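You operate a simulated robot arm through the tools that you are given. There is no shell and no other tool. Be economical: measure what you need, move in short steps, check, and stop when the job is done.

You are at the controls of a simulated robot arm. One attempt, no reset.

## Task
Lay the teal gauge from the drawer in the peas bin.
Fine: shut the drawer and screw the lid back on.

Only the result counts: the job must be done as asked and must still hold three seconds after the hand-in. Knocking over, shifting, dropping, spilling or breaking anything else fails it. A push-on lid holds only when it is set on centred and level and pressed home; a screw cap is set on level and turned clockwise until tight.

## Robot
A 7-joint arm with a two-finger parallel gripper, fixed in place. Base frame: the origin is at the foot of the arm, x ahead of it, y to its left, z up. Lengths are in mm, angles in degrees, forces in N, time in s.
Its first joint turns from -166.0 to 166.0 degrees. Payload 4.4 kg.
The tool frame sits at the grasp point between the pads (the TCP): z along the fingers, y along the line on which they close. The tips reach 23 mm beyond it. Largest opening 94 mm; finger width 38, thickness 10; the body of the gripper, 54 by 96 mm, starts 39 mm behind the TCP.
Orientation is told as [roll, pitch, yaw] about the base's x, y, z axes, in that order, counted from this pose: with the fingers straight down and closing along the base's y, the tool's x points along the base's -x, its y along +y and its z along -z.

## Interface
- The arm moves only by the tool jog_arm. Its argument "series" is a list of rows, each an object of numbers (a shift or turn left out is 0, a gripper value left out holds the last): "hand": the gripper command, from -1 (fully open) to 1 (shut), values between in proportion; "x", "y", "z": the shift along the tool's x, y, z in mm; "rx", "ry", "rz": the turn, a rotation vector about the tool's x, y, z in degrees. In form: [{"hand": .., "x": .., "y": .., "z": .., "rx": .., "ry": .., "rz": ..}, ...]. A call has 1 to 12 rows; each row is the pose to reach, as a shift and turn from the pose commanded when the call began, along the tool's axes at that moment. Rows are played at 5 a second. More than 50 mm and 8.6 degrees between two rows, or a gripper value outside its range, and nothing of the call is played. A pose out of reach is approached as far as the arm can. The call stops where the force on the tool passes 60 N (or 10 N more than at its start, if that is more) or the arm is blocked; 0.2 s more then pass. Each finger travels about 72 mm/s and halts on what it meets, pressing with about 21 N; the grip force reading is that of the motor and also rises with nothing between the fingers. The clock runs only during rows and for 0.2 s after the last one: add rows that repeat a pose to give the fingers time. The reply holds the time, the measured pose of the TCP, the force on the tool along the base axes, the opening and the grip force, in the units named above and with some noise, with the torque about the TCP (base axes, N m) and any sound that the robot's microphone picked up.
- Cameras (640 x 400 px; columns grow to the right, rows downward): "scene" is fixed at [51.1, 502.1, 1254.3]; the picture's right is [0.03, -1.00, 0.00], its down [-0.42, -0.01, -0.91] and it looks along [0.91, 0.02, -0.42] (base axes); focal length 279 px, centre (320, 200). "wrist" rides on the gripper at [86, 16, -74] in the tool frame; the picture's right is [-0.18, 0.98, 0.00], its down [-0.58, -0.11, -0.81] and it looks along [-0.79, -0.15, 0.59] (tool axes); focal length 243 px, centre (320, 200). There is no depth. A picture from a camera that has moved, and an enlarged one, comes with that camera's place and axes in the base frame and with its lens.
- camera(camera): a new picture of that camera. It takes no simulated time.
- inspect(camera, box): a new picture of the part [left, top, right, bottom] of that camera's present view, enlarged. It takes no simulated time.
- sign_off(): hands the job in; it is judged then, once.

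Work in short steps. Places have to be worked out from the pictures, the camera data and where the tool is seen: move nearer, look again, correct. Check each grasp and each placing, and mend what went wrong. You have 120 turns and 84 pictures in all, those below and enlarged ones among them. Open the gripper and draw the arm clear of the work before you hand the job in, unless the task says otherwise; then end with one line.

The tools are called as a command line: name --argument value ..., lists and objects as JSON in quotes. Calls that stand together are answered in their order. jog_arm: Moves the arm, as the interface text tells. Its arguments: {"type":"object","properties":{"series":{"type":"array","items":{"type":"object","properties":{"hand":{"type":"number"},"x":{"type":"number"},"y":{"type":"number"},"z":{"type":"number"},"rx":{"type":"number"},"ry":{"type":"number"},"rz":{"type":"number"}}}}},"required":["series"]} The other tools are called the same way: camera (camera) takes a picture; inspect (camera, box) takes an enlarged picture of a part of a camera's view; sign_off () hands the job in.

At the start:

```text
clock: 0.0
tool_pos: [617.8, 288.6, 1195.4]
tool_rot: [0.0, 0.0, -0.1]
wrist_force: [-0.9, -0.2, -0.2]
torque: [-0.01, -0.01, -0.01]
grip_width: 94.0
grasp_force: 0.0
```

scene: 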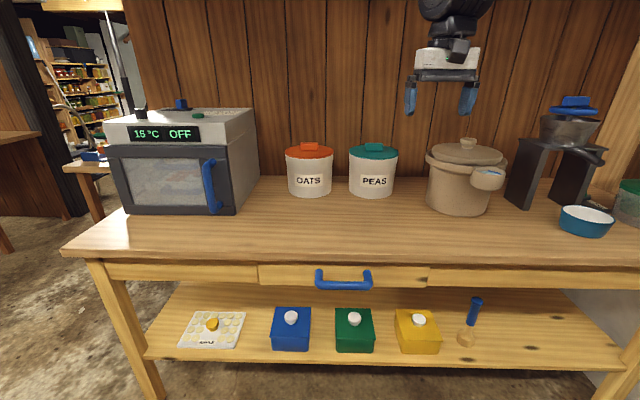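
wrist: 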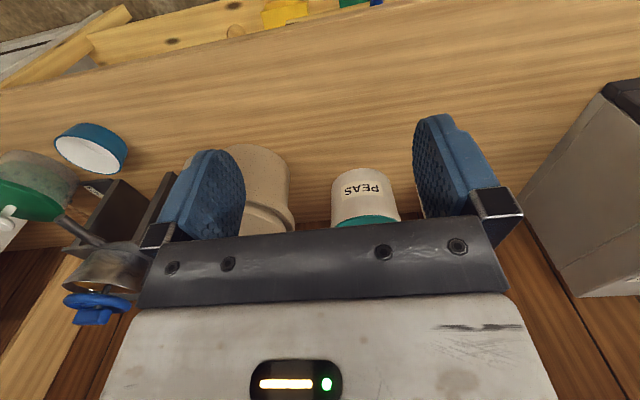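

I'll start with closer looks at the canister, the drawer and the bench from the scene camera.

inspect --camera "scene" --box '[260, 120, 520, 300]'

inspect --camera "wrist" --box '[160, 100, 480, 300]'

```text
2.22 times, centred on (390, 210) of scene
camera zoom: at [51.1, 502.1, 1254.3], right [0.03, -1.0, 0.0], down [-0.42, -0.01, -0.91], along [0.91, 0.02, -0.42], focal length 620 px, centre (164, 178)
```

zoom: 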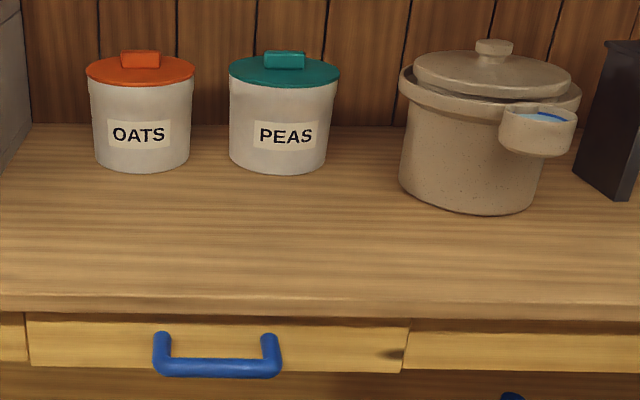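

```text
2.00 times, centred on (320, 200) of wrist
camera zoom: at [532.8, 304.8, 1268.6], right [0.18, 0.98, 0.0], down [0.58, -0.11, 0.81], along [0.79, -0.15, -0.59], focal length 485 px, centre (320, 200)
```

zoom: 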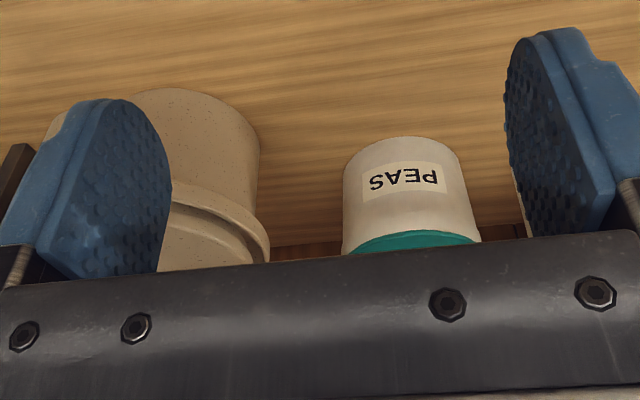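

The PEAS label triangulates to about (1025, 319, 885), with the bench top near z 815 and its front edge near x 650. Reach is the open question, so I'll move forward at height towards the bin and look.

jog_arm --series '[{"x": -45, "y": 4, "hand": -1}, {"x": -90, "y": 8}, {"x": -135, "y": 12}, {"x": -180, "y": 16}, {"x": -225, "y": 20}, {"x": -270, "y": 24}, {"x": -315, "y": 28}, {"x": -350, "y": 30}, {"x": -350, "y": 30}, {"x": -350, "y": 30}]'

camera --camera "wrist"

camera --camera "scene"

```text
clock: 2.2
tool_pos: [968.1, 317.2, 1193.9]
tool_rot: [0.1, 0.0, -0.1]
wrist_force: [0.0, -1.1, 0.2]
torque: [-0.03, 0.01, -0.03]
grip_width: 94.1
grasp_force: 0.2
```

```text
79 pictures are left
camera wrist: at [882.5, 333.5, 1266.8], right [0.18, 0.98, 0.0], down [0.58, -0.11, 0.81], along [0.79, -0.15, -0.59], focal length 243 px, centre (320, 200)
```

wrist: 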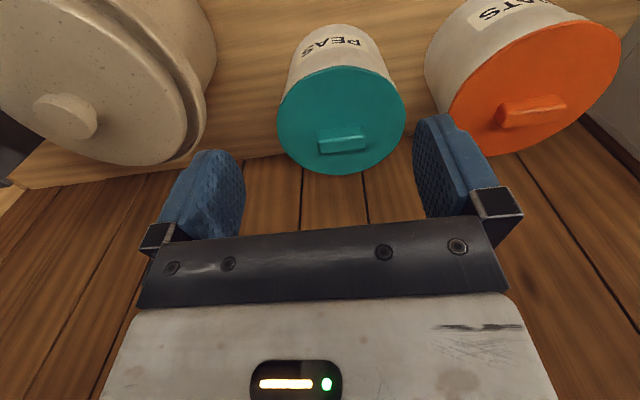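

```text
78 pictures are left
```

scene: 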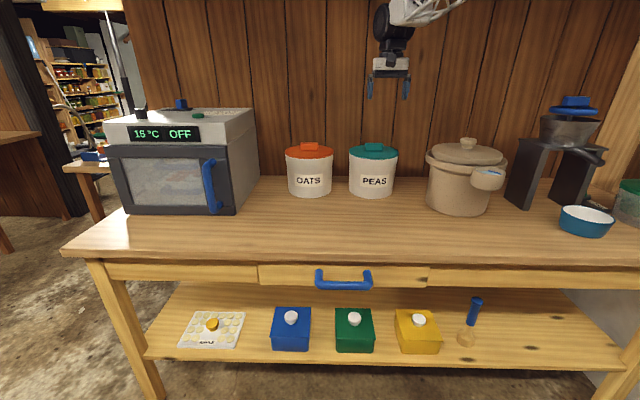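

The arm reaches well above the bin, and the lid handle is a bar along y near (1110, 320, 992). I'll move over it and turn to yaw -90, so the fingers close across the bar and there is room to unscrew counter-clockwise.

jog_arm --series '[{"x": -12, "rz": 7.5}, {"x": -24, "rz": 15}, {"x": -36, "rz": 22.5}, {"x": -48, "rz": 30}, {"x": -60, "rz": 37.5}, {"x": -72, "rz": 45}, {"x": -84, "rz": 52.5}, {"x": -96, "rz": 60}, {"x": -108, "rz": 67.5}, {"x": -120, "rz": 75}, {"x": -132, "y": 2, "rz": 82.5}, {"x": -142, "y": 3, "rz": 90}]'

camera --camera "wrist"

```text
clock: 4.8
tool_pos: [1111.2, 321.8, 1193.8]
tool_rot: [0.0, 0.0, -90.2]
wrist_force: [0.4, 0.4, -0.2]
torque: [-0.03, -0.03, 0.0]
grip_width: 94.0
grasp_force: 0.1
```

```text
77 pictures are left
camera wrist: at [1127.5, 407.7, 1268.5], right [0.98, -0.19, 0.0], down [-0.11, -0.58, 0.81], along [-0.15, -0.79, -0.59], focal length 243 px, centre (320, 200)
```

wrist: 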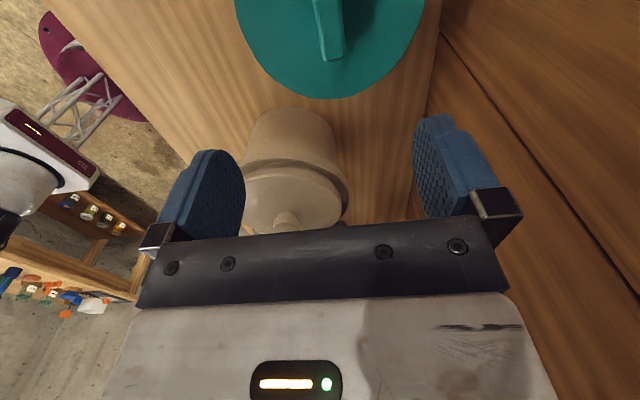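

The bar is near x 1117 and about 28 mm thick. I'll descend to 50 mm above grasp height and look again.

jog_arm --series '[{"y": 3, "z": 40}, {"y": 6, "z": 80}, {"y": 6, "z": 120}, {"y": 6, "z": 145}, {"y": 6, "z": 145}]'

camera --camera "wrist"

inspect --camera "scene" --box '[310, 90, 440, 200]'

```text
clock: 6.0
tool_pos: [1116.2, 321.3, 1050.6]
tool_rot: [0.0, 0.0, -90.0]
wrist_force: [0.3, 0.1, -0.6]
torque: [-0.01, 0.0, -0.02]
grip_width: 94.0
grasp_force: 0.1
```

```text
76 pictures are left
camera wrist: at [1133.3, 407.5, 1123.7], right [0.98, -0.18, 0.0], down [-0.11, -0.58, 0.81], along [-0.15, -0.79, -0.59], focal length 243 px, centre (320, 200)
```

wrist: 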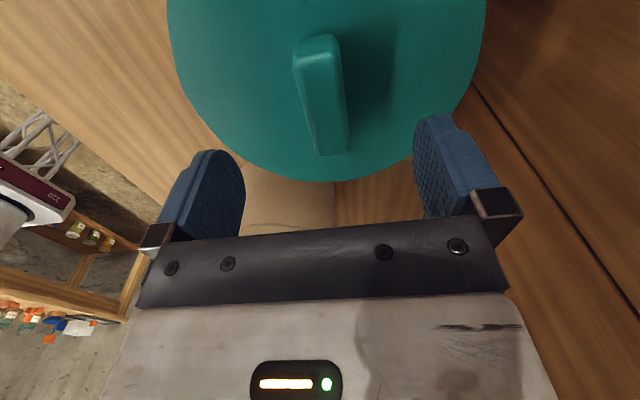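

```text
3.64 times, centred on (375, 145) of scene
camera zoom: at [51.1, 502.1, 1254.3], right [0.03, -1.0, 0.0], down [-0.42, -0.01, -0.91], along [0.91, 0.02, -0.42], focal length 1015 px, centre (120, 400)
```

zoom: 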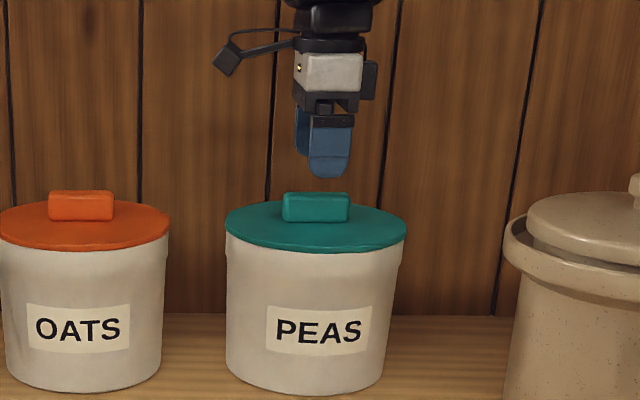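

The handle spans roughly z 978–1003 at x of about 1120. I'll shift 4 mm, descend to TCP z 1006 and close.

jog_arm --series '[{"y": 4, "z": 25}, {"y": 4, "z": 44}, {"y": 4, "z": 44}, {"y": 4, "z": 44, "hand": 1}, {"y": 4, "z": 44, "hand": 1}, {"y": 4, "z": 44, "hand": 1}, {"y": 4, "z": 44, "hand": 1}, {"y": 4, "z": 44, "hand": 1}]'

camera --camera "wrist"

```text
clock: 7.8
tool_pos: [1120.9, 320.2, 1007.0]
tool_rot: [0.0, -0.1, -90.0]
wrist_force: [-42.8, -8.2, 1.3]
torque: [-0.22, 0.64, 0.09]
grip_width: 26.5
grasp_force: 20.6
```

```text
74 pictures are left
camera wrist: at [1137.4, 407.7, 1079.4], right [0.98, -0.18, 0.0], down [-0.11, -0.58, 0.81], along [-0.15, -0.79, -0.59], focal length 243 px, centre (320, 200)
```

wrist: 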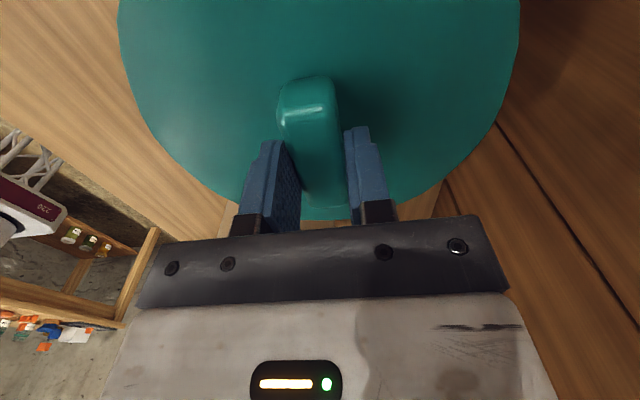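

The bar is gripped at 26.5 mm wide, but there is a -43 N side load, so I'm off-centre in +x. I'll ease back towards -x in small steps.

jog_arm --series '[{"y": -2, "hand": 1}, {"y": -2, "hand": 1}]'

```text
clock: 8.4
tool_pos: [1120.0, 321.7, 1006.6]
tool_rot: [0.0, 0.0, -90.0]
wrist_force: [-6.6, -3.0, -1.0]
torque: [-0.08, 0.03, 0.05]
grip_width: 25.3
grasp_force: 21.1
```

That nearly removed the load. Now I'll turn a little counter-clockwise and watch the forces.

jog_arm --series '[{"y": -0.4, "rz": -5, "hand": 1}, {"y": -0.4, "rz": -10}, {"y": -0.4, "rz": -15}, {"y": -0.4, "rz": -20}]'

```text
clock: 9.4
tool_pos: [1119.0, 321.4, 1006.7]
tool_rot: [0.0, 0.1, -69.9]
wrist_force: [13.1, -1.6, -1.5]
torque: [-0.05, -0.17, -0.04]
grip_width: 25.3
grasp_force: 20.5
```

inspect --camera "scene" --box '[310, 90, 440, 200]'

```text
3.64 times, centred on (375, 145) of scene
camera zoom: at [51.1, 502.1, 1254.3], right [0.03, -1.0, 0.0], down [-0.42, -0.01, -0.91], along [0.91, 0.02, -0.42], focal length 1015 px, centre (120, 400)
```

zoom: 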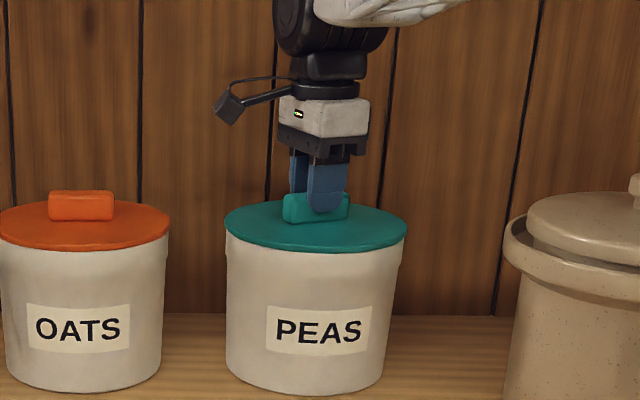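

camera --camera "wrist"

inspect --camera "scene" --box '[345, 120, 405, 170]'

```text
72 pictures are left
camera wrist: at [1105.2, 407.9, 1079.8], right [0.99, 0.16, 0.0], down [0.1, -0.58, 0.81], along [0.13, -0.8, -0.59], focal length 243 px, centre (320, 200)
```

wrist: 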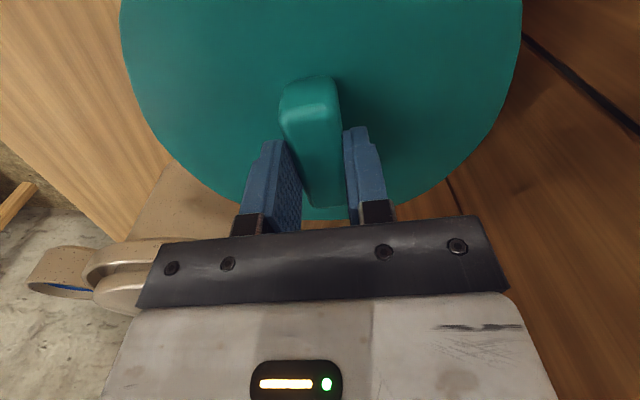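

```text
8.00 times, centred on (375, 145) of scene
camera zoom: at [51.1, 502.1, 1254.3], right [0.03, -1.0, 0.0], down [-0.42, -0.01, -0.91], along [0.91, 0.02, -0.42], focal length 2234 px, centre (-120, 640)
```

zoom: 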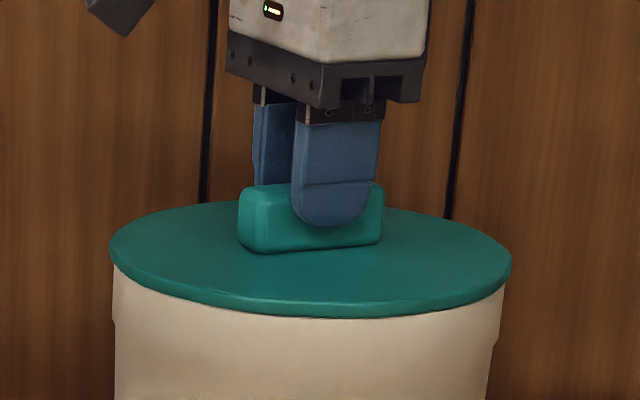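

The lid turned with the gripper. I'll keep turning counter-clockwise with a slight centring correction.

jog_arm --series '[{"y": 0.4, "rz": -8, "hand": 1}, {"y": 0.4, "rz": -16}, {"y": 0.4, "rz": -24}, {"y": 0.4, "rz": -32}, {"y": 0.4, "rz": -40}, {"y": 0.4, "rz": -48}, {"y": 0.4, "rz": -56}, {"y": 0.4, "rz": -64}]'

```text
clock: 11.2
tool_pos: [1119.4, 320.5, 1006.9]
tool_rot: [0.1, 0.0, -6.0]
wrist_force: [-21.6, -40.2, 11.1]
torque: [-0.78, 0.47, -0.09]
grip_width: 25.7
grasp_force: 21.2
```

Lateral load has built up to (-22, -40) N, so the true axis is slightly -x and -y of me. I'll relax that way and check.

jog_arm --series '[{"x": 0.7, "y": -1.2}, {"x": 0.9, "y": -1.7}, {"x": 0.9, "y": -1.7}]'

camera --camera "wrist"

inspect --camera "scene" --box '[325, 120, 425, 200]'

```text
clock: 12.0
tool_pos: [1118.5, 320.7, 1007.4]
tool_rot: [0.1, 0.0, -6.0]
wrist_force: [19.5, -19.4, 2.9]
torque: [-0.33, -0.38, -0.03]
grip_width: 25.6
grasp_force: 21.1
```

```text
70 pictures are left
camera wrist: at [1033.7, 345.3, 1079.8], right [0.29, 0.96, 0.0], down [0.57, -0.17, 0.81], along [0.77, -0.23, -0.59], focal length 243 px, centre (320, 200)
```

wrist: 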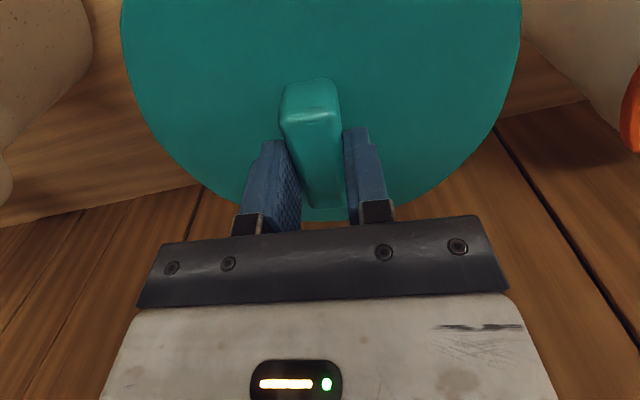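

```text
5.00 times, centred on (375, 160) of scene
camera zoom: at [51.1, 502.1, 1254.3], right [0.03, -1.0, 0.0], down [-0.42, -0.01, -0.91], along [0.91, 0.02, -0.42], focal length 1396 px, centre (45, 400)
```

zoom: 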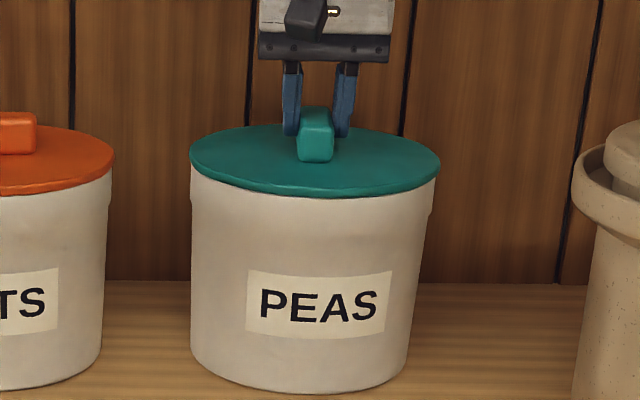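

jog_arm --series '[{"x": -0.4, "y": -0.8, "rz": -6}, {"x": -0.4, "y": -0.8, "rz": -14}, {"x": -0.4, "y": -0.8, "rz": -22}, {"x": -0.4, "y": -0.8, "rz": -30}]'

```text
clock: 13.0
tool_pos: [1118.3, 319.4, 1006.5]
tool_rot: [0.0, 0.0, 24.1]
wrist_force: [0.1, -23.4, 8.2]
torque: [-0.49, 0.15, -0.12]
grip_width: 25.5
grasp_force: 21.7
```

jog_arm --series '[{"x": 0.4, "y": -0.9, "rz": -8}, {"x": 0.4, "y": -0.9, "rz": -16}, {"x": 0.4, "y": -0.9, "rz": -24}, {"x": 0.4, "y": -0.9, "rz": -32}, {"x": 0.4, "y": -0.9, "rz": -40}, {"x": 0.4, "y": -0.9, "rz": -48}, {"x": 0.4, "y": -0.9, "rz": -56}, {"x": 0.4, "y": -0.9, "rz": -64}]'

```text
clock: 14.8
tool_pos: [1119.7, 317.7, 1006.7]
tool_rot: [-0.1, -0.1, 88.2]
wrist_force: [41.5, -15.3, 17.0]
torque: [-0.27, -0.81, -0.11]
grip_width: 27.6
grasp_force: 20.6
```

There is now 17 N up on the tool, so the lid may have risen. I'll relax the side load and test a gentle 3 mm lift.

jog_arm --series '[{"x": 0.5, "y": -1.5}, {"x": 0.5, "y": -1.5, "z": -1}, {"x": 0.5, "y": -1.5, "z": -2}, {"x": 0.5, "y": -1.5, "z": -3}]'

inspect --camera "scene" --box '[325, 120, 425, 200]'

```text
clock: 15.8
tool_pos: [1118.6, 318.2, 1006.4]
tool_rot: [0.0, 0.0, 88.0]
wrist_force: [41.6, -2.4, -0.7]
torque: [0.07, -0.65, -0.05]
grip_width: 26.3
grasp_force: 21.1
```

```text
5.00 times, centred on (375, 160) of scene
camera zoom: at [51.1, 502.1, 1254.3], right [0.03, -1.0, 0.0], down [-0.42, -0.01, -0.91], along [0.91, 0.02, -0.42], focal length 1396 px, centre (45, 400)
```

zoom: 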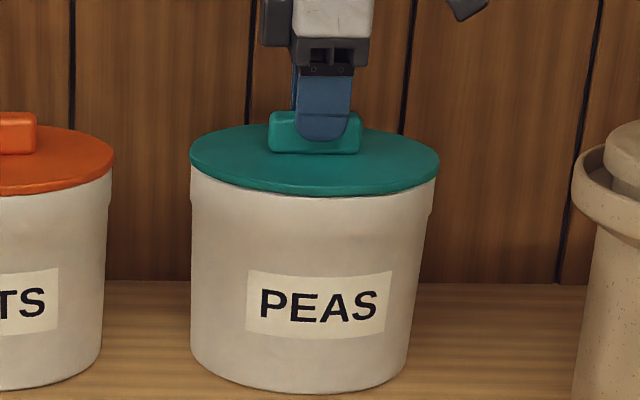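

The lid still looks seated and the readings are ambiguous. I'll lift gently a few millimetres more to see whether it is still held.

jog_arm --series '[{"y": -0.5, "z": -1}, {"y": -1, "z": -2}, {"y": -1, "z": -3}, {"y": -1, "z": -3}]'

```text
clock: 16.8
tool_pos: [1119.2, 317.9, 1010.5]
tool_rot: [0.2, 0.0, 88.0]
wrist_force: [2.4, 0.3, -22.2]
torque: [-0.03, -0.05, -0.05]
grip_width: 26.0
grasp_force: 20.9
```

inspect --camera "scene" --box '[325, 120, 425, 200]'

```text
5.00 times, centred on (375, 160) of scene
camera zoom: at [51.1, 502.1, 1254.3], right [0.03, -1.0, 0.0], down [-0.42, -0.01, -0.91], along [0.91, 0.02, -0.42], focal length 1396 px, centre (45, 400)
```

zoom: 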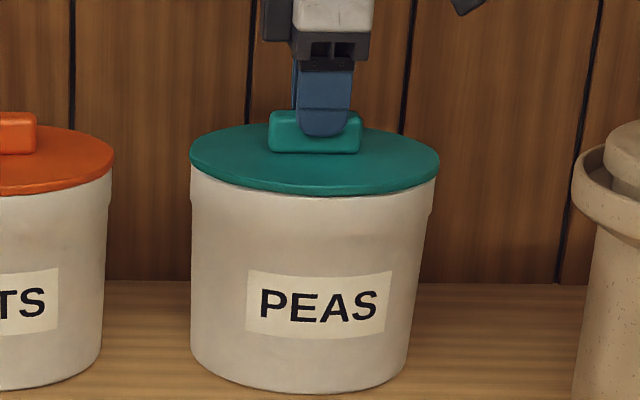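

The fingers slipped up about 4 mm and the lid stayed put, so it needs more turns. I'll open, rise, swing back to yaw -90 and regrip.

jog_arm --series '[{"hand": -1}, {"hand": -1}, {"hand": -1}, {"z": -30}, {"z": -30, "rz": 8}, {"z": -30, "rz": 16}, {"z": -30, "rz": 24}, {"z": -30, "rz": 32}, {"z": -30, "rz": 40}, {"z": -30, "rz": 48}, {"z": -30, "rz": 56}, {"z": -30, "rz": 64}]'

jog_arm --series '[{"rz": 8}, {"rz": 16}, {"rz": 24}, {"rz": 32}, {"rz": 40}, {"rz": 48}, {"rz": 56}, {"rz": 64}, {"rz": 72}, {"rz": 80}, {"rz": 88}, {"rz": 96}]'

jog_arm --series '[{"rz": 8}, {"rz": 16}, {"rz": 18}, {"rz": 18}]'

camera --camera "wrist"

```text
clock: 19.4
tool_pos: [1119.6, 318.0, 1041.5]
tool_rot: [0.0, 0.0, 23.9]
wrist_force: [-0.4, -0.9, -0.4]
torque: [-0.01, -0.01, 0.04]
grip_width: 94.0
grasp_force: 0.0
```

```text
clock: 22.0
tool_pos: [1120.9, 318.2, 1041.6]
tool_rot: [0.0, 0.0, -72.0]
wrist_force: [0.4, -0.5, -0.1]
torque: [-0.02, 0.03, 0.01]
grip_width: 94.0
grasp_force: 0.0
```

```text
clock: 23.0
tool_pos: [1121.0, 318.5, 1042.6]
tool_rot: [0.0, 0.0, -89.9]
wrist_force: [-0.5, 0.2, 0.0]
torque: [0.01, 0.0, -0.01]
grip_width: 94.0
grasp_force: 0.1
```

```text
66 pictures are left
camera wrist: at [1137.2, 404.6, 1115.5], right [0.98, -0.18, 0.0], down [-0.11, -0.58, 0.81], along [-0.15, -0.79, -0.59], focal length 243 px, centre (320, 200)
```

wrist: 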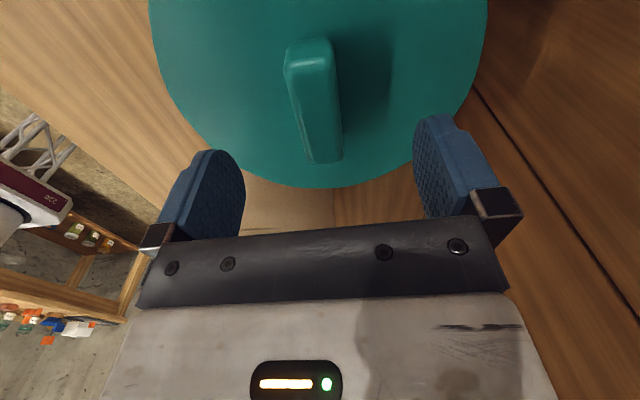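

I'll re-grip with x near 1119.3, then check the load.

jog_arm --series '[{"y": -1.8, "z": 20}, {"y": -1.8, "z": 37}, {"y": -1.8, "z": 37, "hand": 1}, {"y": -1.8, "z": 37, "hand": 1}, {"y": -1.8, "z": 37, "hand": 1}, {"y": -1.8, "z": 37, "hand": 1}, {"y": -1.8, "z": 37, "hand": 1}]'

```text
clock: 24.6
tool_pos: [1120.8, 319.1, 1004.4]
tool_rot: [0.0, 0.0, -89.9]
wrist_force: [0.4, -0.3, -0.2]
torque: [0.01, 0.03, 0.0]
grip_width: 25.7
grasp_force: 20.9
```

The grip is clean with no load, so I'll turn counter-clockwise again.

jog_arm --series '[{"rz": -8}, {"rz": -16}, {"rz": -24}, {"rz": -32}, {"rz": -40}, {"rz": -48}, {"rz": -56}, {"rz": -64}, {"rz": -72}, {"rz": -80}, {"rz": -88}]'

```text
clock: 27.0
tool_pos: [1117.8, 317.5, 1005.5]
tool_rot: [0.0, 0.0, -1.9]
wrist_force: [0.9, 0.1, 0.8]
torque: [0.03, -0.01, 0.0]
grip_width: 25.3
grasp_force: 20.9
```

No load at all now. I'll test-lift 10 mm.

jog_arm --series '[{"z": -2}, {"z": -4}, {"z": -6}, {"z": -10}, {"z": -10}]'

inspect --camera "scene" --box '[325, 120, 425, 200]'

```text
clock: 28.2
tool_pos: [1118.4, 316.6, 1014.7]
tool_rot: [0.0, 0.0, -2.1]
wrist_force: [0.1, -0.4, -0.7]
torque: [0.05, -0.01, 0.01]
grip_width: 25.7
grasp_force: 20.7
```

```text
5.00 times, centred on (375, 160) of scene
camera zoom: at [51.1, 502.1, 1254.3], right [0.03, -1.0, 0.0], down [-0.42, -0.01, -0.91], along [0.91, 0.02, -0.42], focal length 1396 px, centre (45, 400)
```

zoom: 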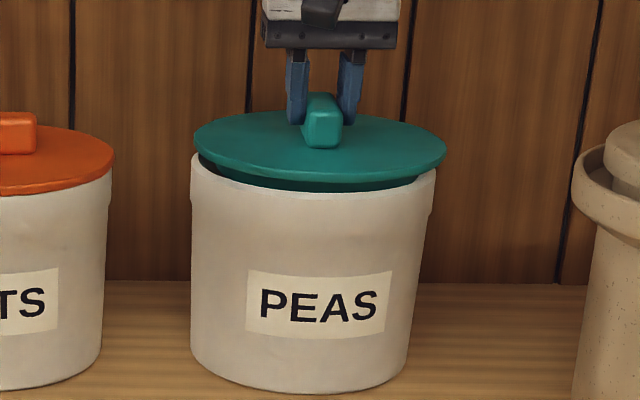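

The lid is free and held. I'll raise it, carry it forward over open bench to about (880, 400), and look.

jog_arm --series '[{"z": -30}, {"z": -60}, {"z": -60, "x": 45, "y": 15}, {"z": -60, "x": 90, "y": 30}, {"z": -60, "x": 135, "y": 50}, {"z": -60, "x": 180, "y": 65}, {"z": -50, "x": 220, "y": 80}, {"z": -10, "x": 240, "y": 83}, {"z": 30, "x": 240, "y": 83}, {"z": 70, "x": 240, "y": 83}, {"z": 100, "x": 240, "y": 83}, {"z": 100, "x": 240, "y": 83}]'

camera --camera "scene"

camera --camera "wrist"

```text
clock: 30.8
tool_pos: [881.4, 407.8, 912.9]
tool_rot: [0.0, 0.0, -1.9]
wrist_force: [1.1, 0.3, -0.6]
torque: [-0.01, 0.0, 0.01]
grip_width: 0.3
grasp_force: 21.3
```

```text
64 pictures are left
```

scene: 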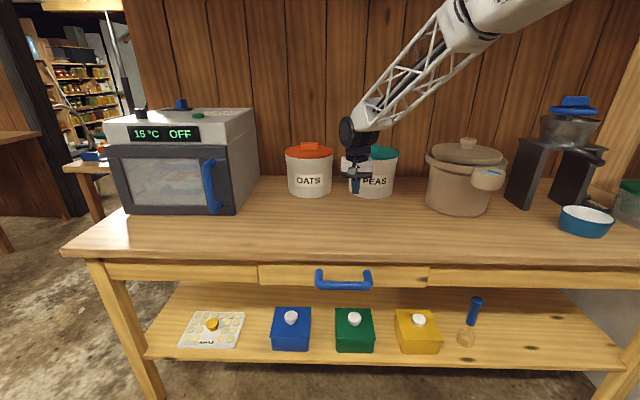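

```text
63 pictures are left
camera wrist: at [795.5, 427.7, 987.4], right [0.22, 0.98, 0.0], down [0.58, -0.13, 0.81], along [0.79, -0.18, -0.59], focal length 243 px, centre (320, 200)
```

wrist: 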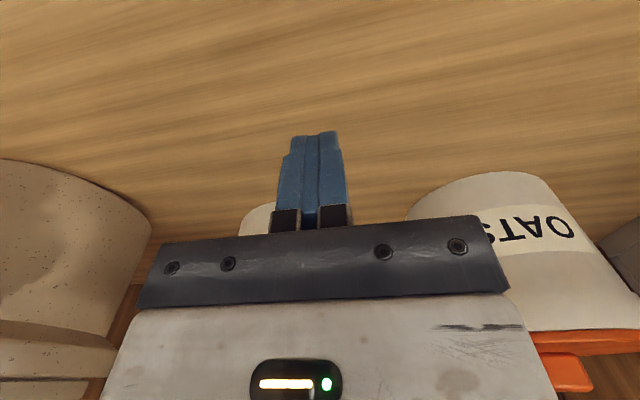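

The gripper is empty, so the lid slipped out. I'll check where it is.

jog_arm --series '[{"z": -45, "x": 45}, {"z": -90, "x": 90, "hand": -1}, {"z": -130, "x": 135}, {"z": -170, "x": 170}, {"z": -200, "x": 170}, {"z": -200, "x": 170}]'

camera --camera "wrist"

inspect --camera "scene" --box '[310, 110, 435, 210]'

```text
refused: row 1 steps farther than a row can; nothing moved
```

```text
62 pictures are left
camera wrist: at [795.5, 427.7, 987.4], right [0.22, 0.98, 0.0], down [0.58, -0.13, 0.81], along [0.79, -0.18, -0.59], focal length 243 px, centre (320, 200)
```

wrist: 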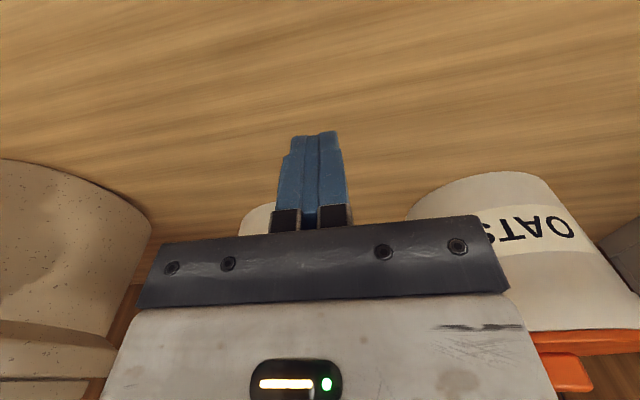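

```text
4.00 times, centred on (372, 160) of scene
camera zoom: at [51.1, 502.1, 1254.3], right [0.03, -1.0, 0.0], down [-0.42, -0.01, -0.91], along [0.91, 0.02, -0.42], focal length 1117 px, centre (110, 360)
```

zoom: 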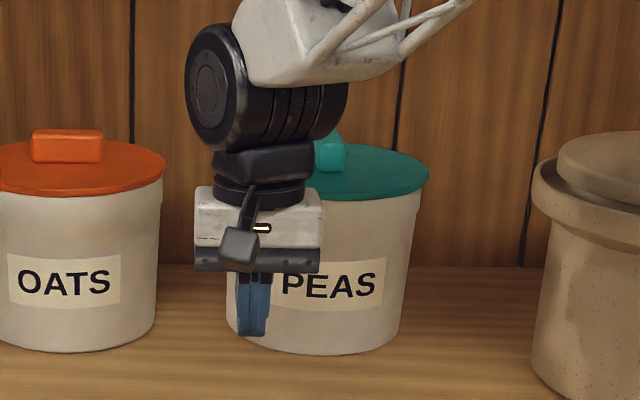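

The lid is still on the bin, since it slipped right at the lift. I'll rise, open and go back over it.

jog_arm --series '[{"z": -45, "hand": -1}, {"z": -90}, {"z": -135}, {"z": -170}, {"z": -170, "x": -45, "y": -15}, {"z": -170, "x": -90, "y": -30}, {"z": -170, "x": -135, "y": -50}, {"z": -170, "x": -150, "y": -60}, {"z": -170, "x": -150, "y": -80}, {"z": -170, "x": -150, "y": -80}]'

camera --camera "wrist"

inspect --camera "scene" --box '[325, 120, 425, 200]'

```text
clock: 33.0
tool_pos: [1029.9, 324.3, 1086.2]
tool_rot: [0.0, 0.0, -2.1]
wrist_force: [-0.5, 1.0, 0.0]
torque: [0.0, 0.05, -0.03]
grip_width: 94.2
grasp_force: 0.1
```

```text
60 pictures are left
camera wrist: at [944.7, 343.3, 1159.1], right [0.22, 0.98, 0.0], down [0.58, -0.13, 0.81], along [0.79, -0.18, -0.59], focal length 243 px, centre (320, 200)
```

wrist: 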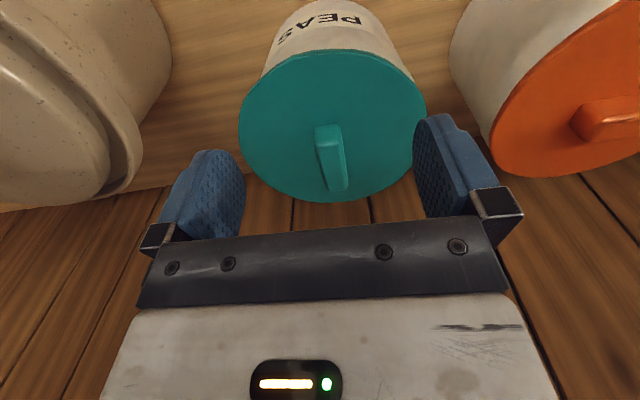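

```text
5.00 times, centred on (375, 160) of scene
camera zoom: at [51.1, 502.1, 1254.3], right [0.03, -1.0, 0.0], down [-0.42, -0.01, -0.91], along [0.91, 0.02, -0.42], focal length 1396 px, centre (45, 400)
```

zoom: 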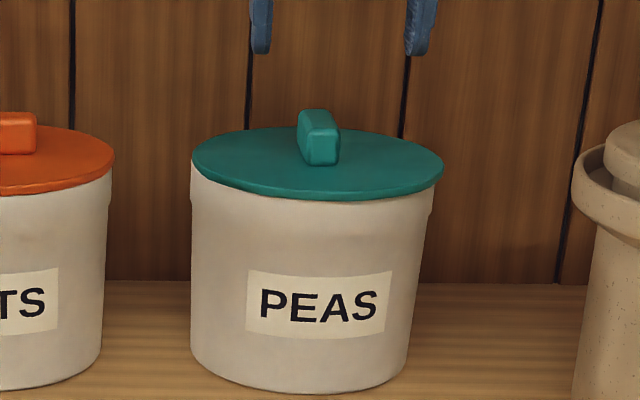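

The lid rests on the bin with the handle along x, slightly shifted. I'll move over it and lower partway for a better look.

jog_arm --series '[{"x": -40, "y": -3}, {"x": -78, "y": -5}, {"x": -78, "y": -5, "z": 30}, {"x": -78, "y": -5, "z": 50}, {"x": -78, "y": -5, "z": 50}]'

camera --camera "wrist"

inspect --camera "scene" --box '[340, 120, 410, 170]'

```text
clock: 34.2
tool_pos: [1107.6, 316.5, 1035.6]
tool_rot: [0.0, 0.1, -2.0]
wrist_force: [-0.2, 0.6, 0.9]
torque: [0.01, 0.0, 0.03]
grip_width: 94.3
grasp_force: 0.1
```

```text
58 pictures are left
camera wrist: at [1021.5, 335.2, 1108.6], right [0.22, 0.98, 0.0], down [0.58, -0.13, 0.81], along [0.79, -0.18, -0.59], focal length 243 px, centre (320, 200)
```

wrist: 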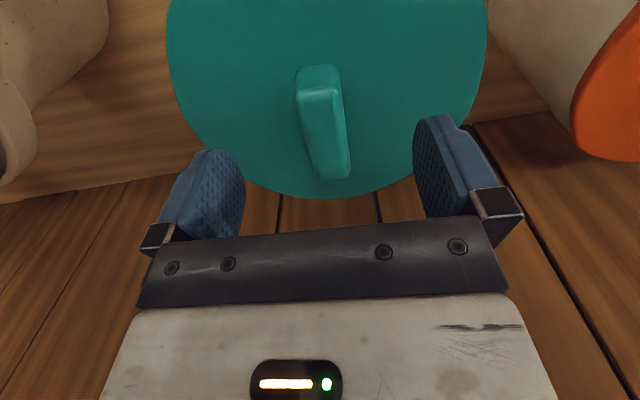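

```text
8.00 times, centred on (375, 145) of scene
camera zoom: at [51.1, 502.1, 1254.3], right [0.03, -1.0, 0.0], down [-0.42, -0.01, -0.91], along [0.91, 0.02, -0.42], focal length 2234 px, centre (-120, 640)
```

zoom: 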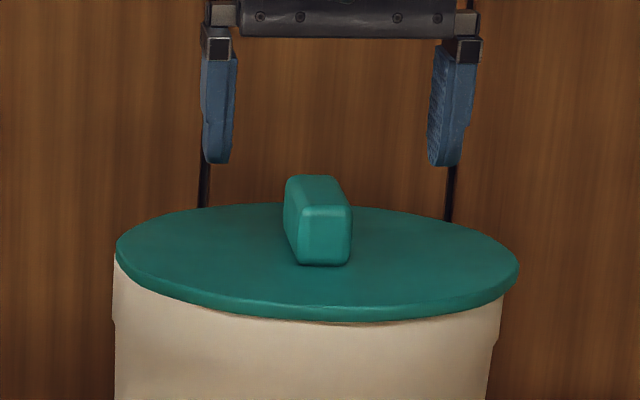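

By comparison with the earlier grip view, the handle centre is about 12 mm further forward. I'll go there, descend deeper to TCP z 1001, close, and lift slowly.

jog_arm --series '[{"x": -12, "y": 1, "z": 15}, {"x": -12, "y": 1, "z": 28}, {"x": -12, "y": 1, "z": 34}, {"x": -12, "y": 1, "z": 34, "hand": 1}, {"x": -12, "y": 1, "z": 34}, {"x": -12, "y": 1, "z": 34}, {"x": -12, "y": 1, "z": 34}, {"x": -12, "y": 1, "z": 34}]'

```text
clock: 36.0
tool_pos: [1119.4, 317.7, 1001.5]
tool_rot: [-0.1, 0.0, -1.9]
wrist_force: [-0.5, 0.1, 0.2]
torque: [-0.01, 0.02, 0.02]
grip_width: 25.4
grasp_force: 20.8
```

Gripped at z 1001.5 with no load. I'll lift slowly.

jog_arm --series '[{"z": -3}, {"z": -6}, {"z": -10}, {"z": -14}, {"z": -18}, {"z": -22}, {"z": -26}, {"z": -30}, {"z": -34}, {"z": -34}]'

inspect --camera "scene" --box '[325, 120, 425, 200]'

```text
clock: 38.2
tool_pos: [1119.5, 316.6, 1035.2]
tool_rot: [0.0, 0.0, -2.0]
wrist_force: [0.2, -0.3, -0.8]
torque: [-0.04, -0.01, -0.03]
grip_width: 25.5
grasp_force: 20.6
```

```text
5.00 times, centred on (375, 160) of scene
camera zoom: at [51.1, 502.1, 1254.3], right [0.03, -1.0, 0.0], down [-0.42, -0.01, -0.91], along [0.91, 0.02, -0.42], focal length 1396 px, centre (45, 400)
```

zoom: 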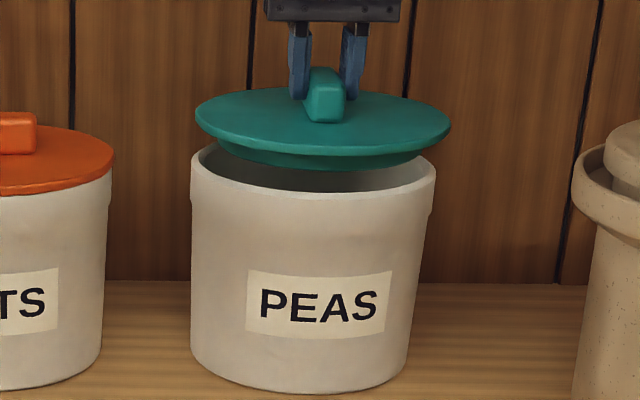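

The lid is held, and its plug is about 15 mm deep. I'll carry it gently: up, then forward over clear bench.

jog_arm --series '[{"z": -8, "hand": 1}, {"z": -20}, {"z": -32}, {"z": -40}, {"z": -45, "x": 8}, {"z": -45, "x": 22}, {"z": -45, "x": 42}, {"z": -45, "x": 64}, {"z": -45, "x": 88}, {"z": -45, "x": 110}, {"z": -45, "x": 125}, {"z": -45, "x": 130}]'

jog_arm --series '[{"x": 10, "y": 5}, {"x": 28, "y": 12}, {"x": 48, "y": 24}, {"x": 68, "y": 38}, {"x": 88, "y": 54}, {"x": 103, "y": 68}, {"x": 110, "y": 78}, {"x": 112, "y": 83}, {"x": 112, "y": 83, "z": 8}, {"x": 112, "y": 83, "z": 24}, {"x": 112, "y": 83, "z": 44}, {"x": 112, "y": 83, "z": 52}]'

inspect --camera "scene" --box '[250, 100, 450, 260]'

```text
clock: 40.8
tool_pos: [989.7, 322.7, 1079.9]
tool_rot: [-0.1, 0.0, -2.0]
wrist_force: [0.2, 0.5, -0.8]
torque: [0.0, 0.02, 0.02]
grip_width: 25.6
grasp_force: 21.0
```

```text
clock: 43.4
tool_pos: [881.2, 407.9, 1027.6]
tool_rot: [0.0, 0.1, -2.0]
wrist_force: [-1.1, 0.1, -1.1]
torque: [-0.01, 0.02, 0.01]
grip_width: 25.4
grasp_force: 21.1
```

```text
2.50 times, centred on (350, 180) of scene
camera zoom: at [51.1, 502.1, 1254.3], right [0.03, -1.0, 0.0], down [-0.42, -0.01, -0.91], along [0.91, 0.02, -0.42], focal length 698 px, centre (245, 250)
```

zoom: 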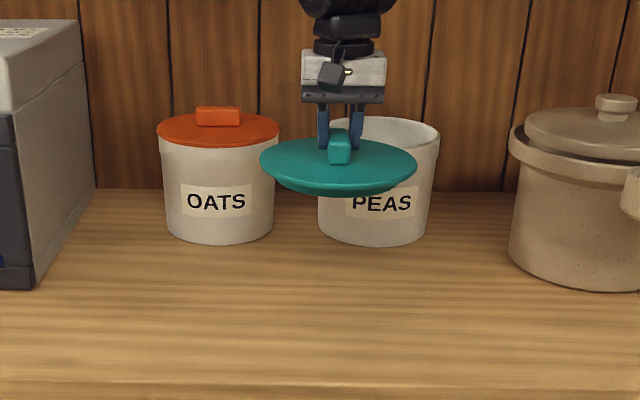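

Carrying well. I'll lower to TCP about 885, then step down to contact.

jog_arm --series '[{"z": 10, "hand": 1}, {"z": 30}, {"z": 55}, {"z": 80}, {"z": 105}, {"z": 125}, {"z": 138}, {"z": 142}, {"z": 142}]'

inspect --camera "scene" --box '[250, 130, 450, 260]'

```text
clock: 45.4
tool_pos: [880.0, 408.7, 886.8]
tool_rot: [0.0, 0.0, -1.9]
wrist_force: [0.4, 0.1, -0.6]
torque: [0.02, 0.02, -0.03]
grip_width: 25.4
grasp_force: 21.0
```

```text
3.08 times, centred on (350, 195) of scene
camera zoom: at [51.1, 502.1, 1254.3], right [0.03, -1.0, 0.0], down [-0.42, -0.01, -0.91], along [0.91, 0.02, -0.42], focal length 859 px, centre (228, 215)
```

zoom: 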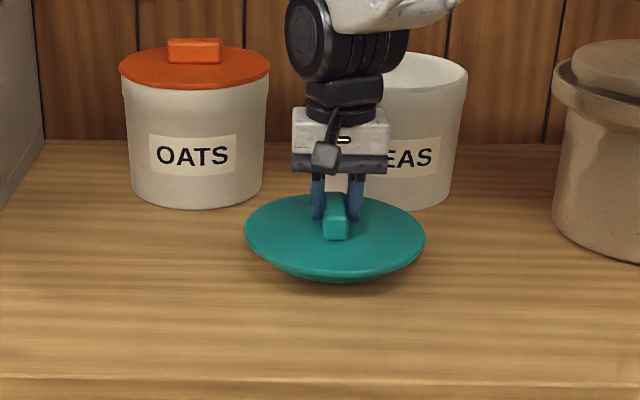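

jog_arm --series '[{"z": 6}, {"z": 12}, {"z": 15}, {"z": 18}, {"z": 20}, {"z": 20}]'

```text
clock: 46.8
tool_pos: [880.1, 407.6, 866.4]
tool_rot: [0.0, 0.0, -2.1]
wrist_force: [-0.1, 0.2, -0.6]
torque: [0.0, 0.0, 0.05]
grip_width: 25.7
grasp_force: 20.6
```

jog_arm --series '[{"z": 1}, {"z": 2}, {"z": 3}, {"z": 4}, {"z": 5}, {"z": 6}]'

inspect --camera "scene" --box '[310, 180, 400, 230]'

```text
clock: 48.2
tool_pos: [879.8, 408.5, 859.1]
tool_rot: [0.0, -0.1, -2.0]
wrist_force: [-0.4, -0.2, -1.3]
torque: [0.03, -0.01, -0.01]
grip_width: 25.4
grasp_force: 20.9
```

```text
7.11 times, centred on (355, 205) of scene
camera zoom: at [51.1, 502.1, 1254.3], right [0.03, -1.0, 0.0], down [-0.42, -0.01, -0.91], along [0.91, 0.02, -0.42], focal length 1985 px, centre (71, 164)
```

zoom: 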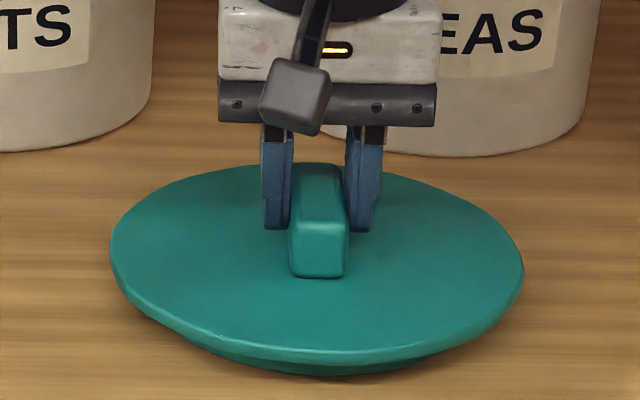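

No contact yet, so I'll continue in 1.5 mm steps.

jog_arm --series '[{"z": 1.5}, {"z": 3}, {"z": 4.5}, {"z": 6}, {"z": 7}, {"z": 7}]'

```text
clock: 49.6
tool_pos: [880.7, 408.0, 853.5]
tool_rot: [0.0, -0.1, -2.1]
wrist_force: [5.9, 0.9, 20.8]
torque: [0.0, -0.08, -0.02]
grip_width: 26.1
grasp_force: 21.6
```

Contact at z 853.5, so the lid sits on the bench. I'll release and rise.

jog_arm --series '[{"z": -1, "hand": -1}, {"z": -1}, {"z": -1}, {"z": -1}, {"z": -40}, {"z": -85}, {"z": -130}, {"z": -170}, {"z": -200}, {"z": -200}]'

inspect --camera "scene" --box '[250, 130, 450, 290]'

```text
clock: 51.8
tool_pos: [880.3, 409.6, 1055.8]
tool_rot: [0.0, 0.0, -2.1]
wrist_force: [0.3, 0.6, 0.0]
torque: [0.02, 0.01, -0.04]
grip_width: 94.1
grasp_force: 0.0
```

```text
2.50 times, centred on (350, 210) of scene
camera zoom: at [51.1, 502.1, 1254.3], right [0.03, -1.0, 0.0], down [-0.42, -0.01, -0.91], along [0.91, 0.02, -0.42], focal length 698 px, centre (245, 175)
```

zoom: 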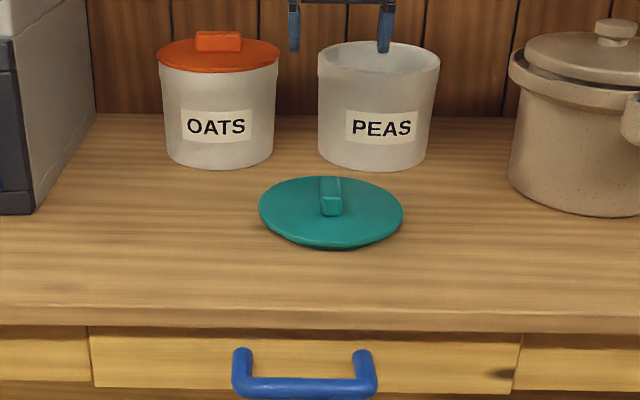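

The lid is safely down. Next is the drawer handle, estimated near (610, 453, 757). I'll draw back over the aisle to view it with the wrist camera.

jog_arm --series '[{"x": 48}, {"x": 96}, {"x": 144}, {"x": 192}, {"x": 240}, {"x": 288, "y": 10}, {"x": 336, "y": 20}, {"x": 384, "y": 30}, {"x": 430, "y": 40}, {"x": 430, "y": 40}, {"x": 430, "y": 40}]'

camera --camera "wrist"

camera --camera "scene"

```text
clock: 54.2
tool_pos: [453.2, 464.2, 1053.5]
tool_rot: [0.0, 0.0, -2.0]
wrist_force: [0.5, -0.6, 0.7]
torque: [0.0, -0.01, -0.03]
grip_width: 93.9
grasp_force: 0.2
```

```text
51 pictures are left
camera wrist: at [367.0, 483.4, 1127.2], right [0.22, 0.98, 0.0], down [0.58, -0.13, 0.81], along [0.79, -0.18, -0.59], focal length 243 px, centre (320, 200)
```

wrist: 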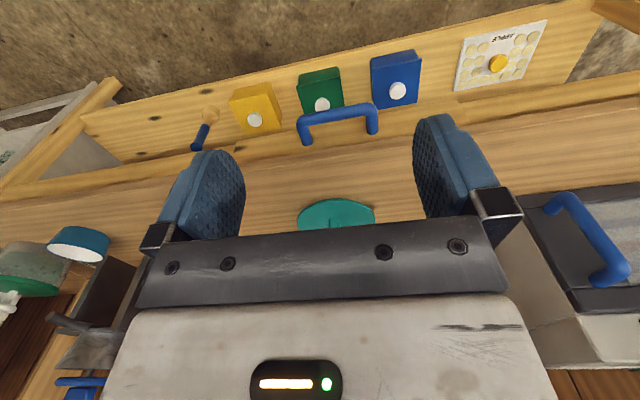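

```text
50 pictures are left
```

scene: 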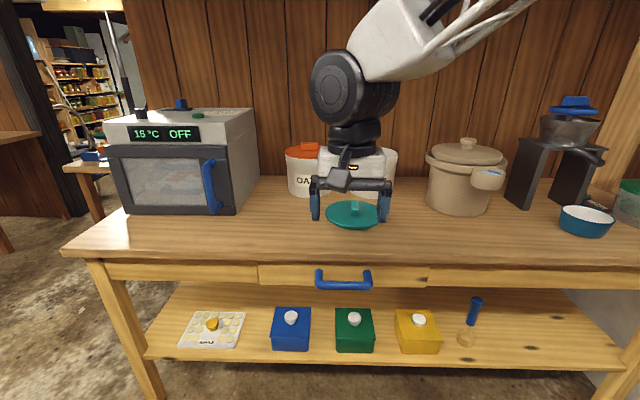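

Triangulation puts the bar near (625, 452, 742), with the bench edge near x 668. I'll square the yaw, then tilt the tool 45° forward so the gripper body clears the bench edge.

jog_arm --series '[{"rz": -2, "y": -12, "hand": -0.1}, {"rz": -2, "y": -12}]'

jog_arm --series '[{"ry": -8}, {"ry": -16}, {"ry": -24}, {"ry": -32}, {"ry": -40}, {"ry": -45}, {"ry": -45}]'

camera --camera "wrist"

```text
clock: 54.8
tool_pos: [452.4, 451.7, 1053.9]
tool_rot: [0.0, 0.0, 0.0]
wrist_force: [0.6, 0.0, -0.4]
torque: [0.02, 0.0, 0.03]
grip_width: 51.9
grasp_force: 0.0
```

```text
clock: 56.4
tool_pos: [451.8, 451.2, 1053.4]
tool_rot: [0.1, -45.0, 0.0]
wrist_force: [0.4, 0.1, 0.2]
torque: [0.0, -0.03, -0.06]
grip_width: 51.8
grasp_force: 0.1
```

```text
49 pictures are left
camera wrist: at [337.6, 467.9, 1044.0], right [0.13, 0.98, 0.13], down [-0.16, -0.11, 0.98], along [0.98, -0.15, 0.14], focal length 243 px, centre (320, 200)
```

wrist: 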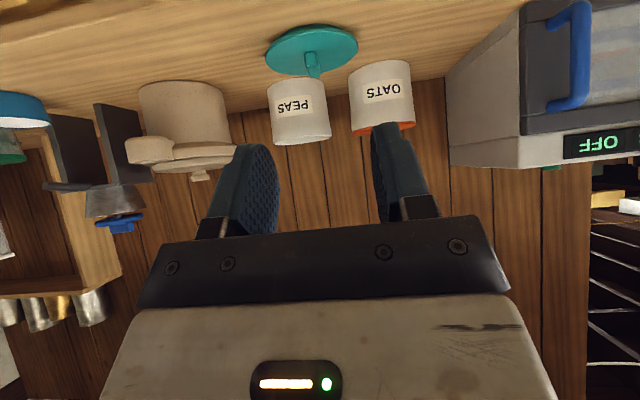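

The fingers must close in the x–z plane, so I'll turn 90° about the tool axis.

jog_arm --series '[{"rz": 8}, {"rz": 16}, {"rz": 24}, {"rz": 32}, {"rz": 40}, {"rz": 48}, {"rz": 56}, {"rz": 64}, {"rz": 72}, {"rz": 80}, {"rz": 88}, {"rz": 90}]'

jog_arm --series '[{"y": -20, "z": 40}, {"y": -40, "z": 80}, {"y": -60, "z": 115}, {"y": -80, "z": 150}, {"y": -97.6, "z": 192}, {"y": -97.6, "z": 192}]'

camera --camera "wrist"

camera --camera "scene"

```text
clock: 59.0
tool_pos: [450.7, 451.2, 1051.9]
tool_rot: [44.8, 0.0, -90.1]
wrist_force: [-0.1, -0.5, -0.2]
torque: [0.03, -0.01, 0.0]
grip_width: 51.5
grasp_force: 0.0
```

```text
clock: 60.4
tool_pos: [541.9, 438.5, 901.1]
tool_rot: [41.4, -0.9, -88.0]
wrist_force: [0.3, -0.2, -0.2]
torque: [0.04, 0.0, 0.03]
grip_width: 51.8
grasp_force: 0.0
out of reach, approached as far as the arm can: row 2, 3, 4, 5, 6
```

```text
48 pictures are left
camera wrist: at [503.1, 524.2, 965.6], right [0.74, -0.15, 0.65], down [-0.59, -0.59, 0.54], along [0.31, -0.79, -0.53], focal length 243 px, centre (320, 200)
```

wrist: 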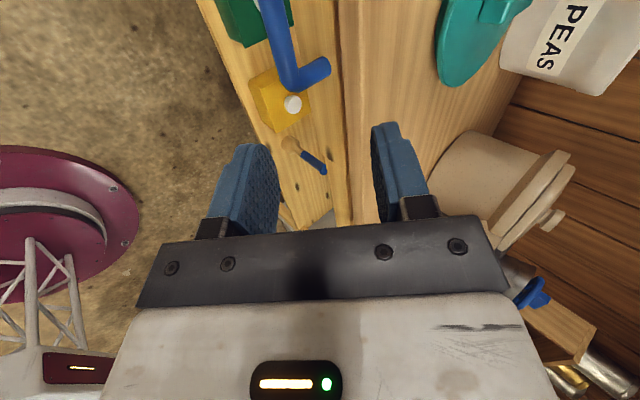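

```text
47 pictures are left
```

scene: 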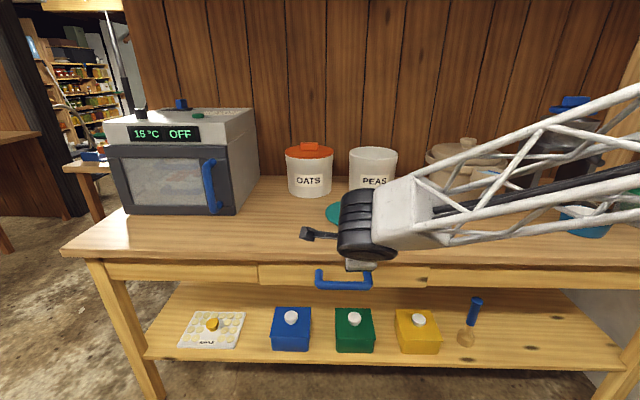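

The 45° tilt runs out of reach, so I'll back off a little and reduce the tilt to 30°. Refined rays put the bar at about (636, 452, 731), and 30° should still clear the bench lip.

jog_arm --series '[{"z": -40, "rx": 5}, {"z": -70, "rx": 10}, {"z": -70, "rx": 15}, {"z": -70, "rx": 15}]'

```text
clock: 61.4
tool_pos: [498.1, 435.9, 953.2]
tool_rot: [26.3, -1.0, -88.0]
wrist_force: [0.1, 0.0, 0.1]
torque: [-0.05, 0.02, 0.02]
grip_width: 51.6
grasp_force: 0.0
```

jog_arm --series '[{"x": 3, "y": 5, "z": 40}, {"x": 6, "y": 10, "z": 80}, {"x": 9, "y": 15, "z": 120}, {"x": 12, "y": 20, "z": 160}, {"x": 15, "y": 25, "z": 185}, {"x": 15, "y": 25, "z": 185}]'

camera --camera "wrist"

camera --camera "scene"

```text
clock: 62.8
tool_pos: [602.4, 451.9, 795.5]
tool_rot: [26.3, -0.9, -88.0]
wrist_force: [-0.6, 0.2, -0.5]
torque: [0.02, -0.03, -0.02]
grip_width: 51.8
grasp_force: 0.1
```

```text
46 pictures are left
camera wrist: at [581.9, 537.5, 867.8], right [0.89, -0.15, 0.44], down [-0.44, -0.59, 0.68], along [0.16, -0.8, -0.58], focal length 243 px, centre (320, 200)
```

wrist: 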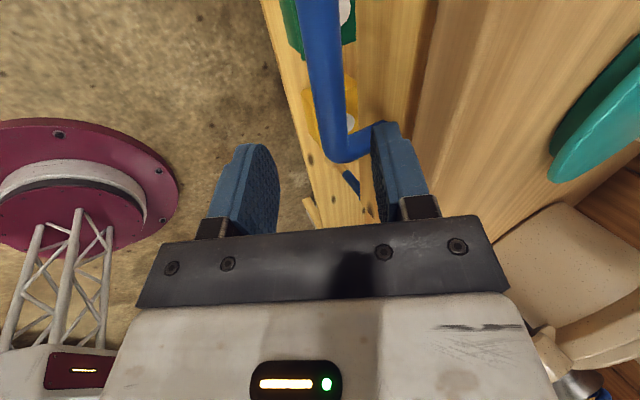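

```text
45 pictures are left
```

scene: 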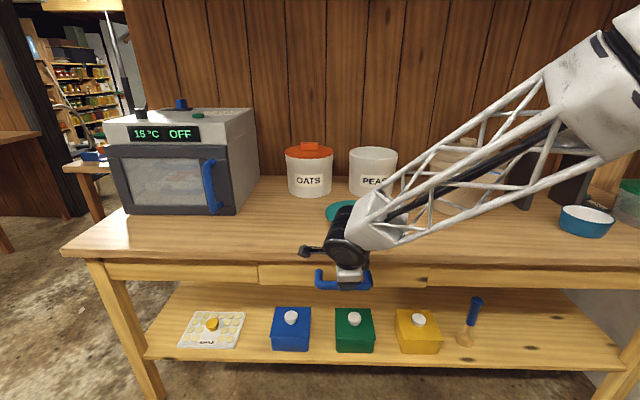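

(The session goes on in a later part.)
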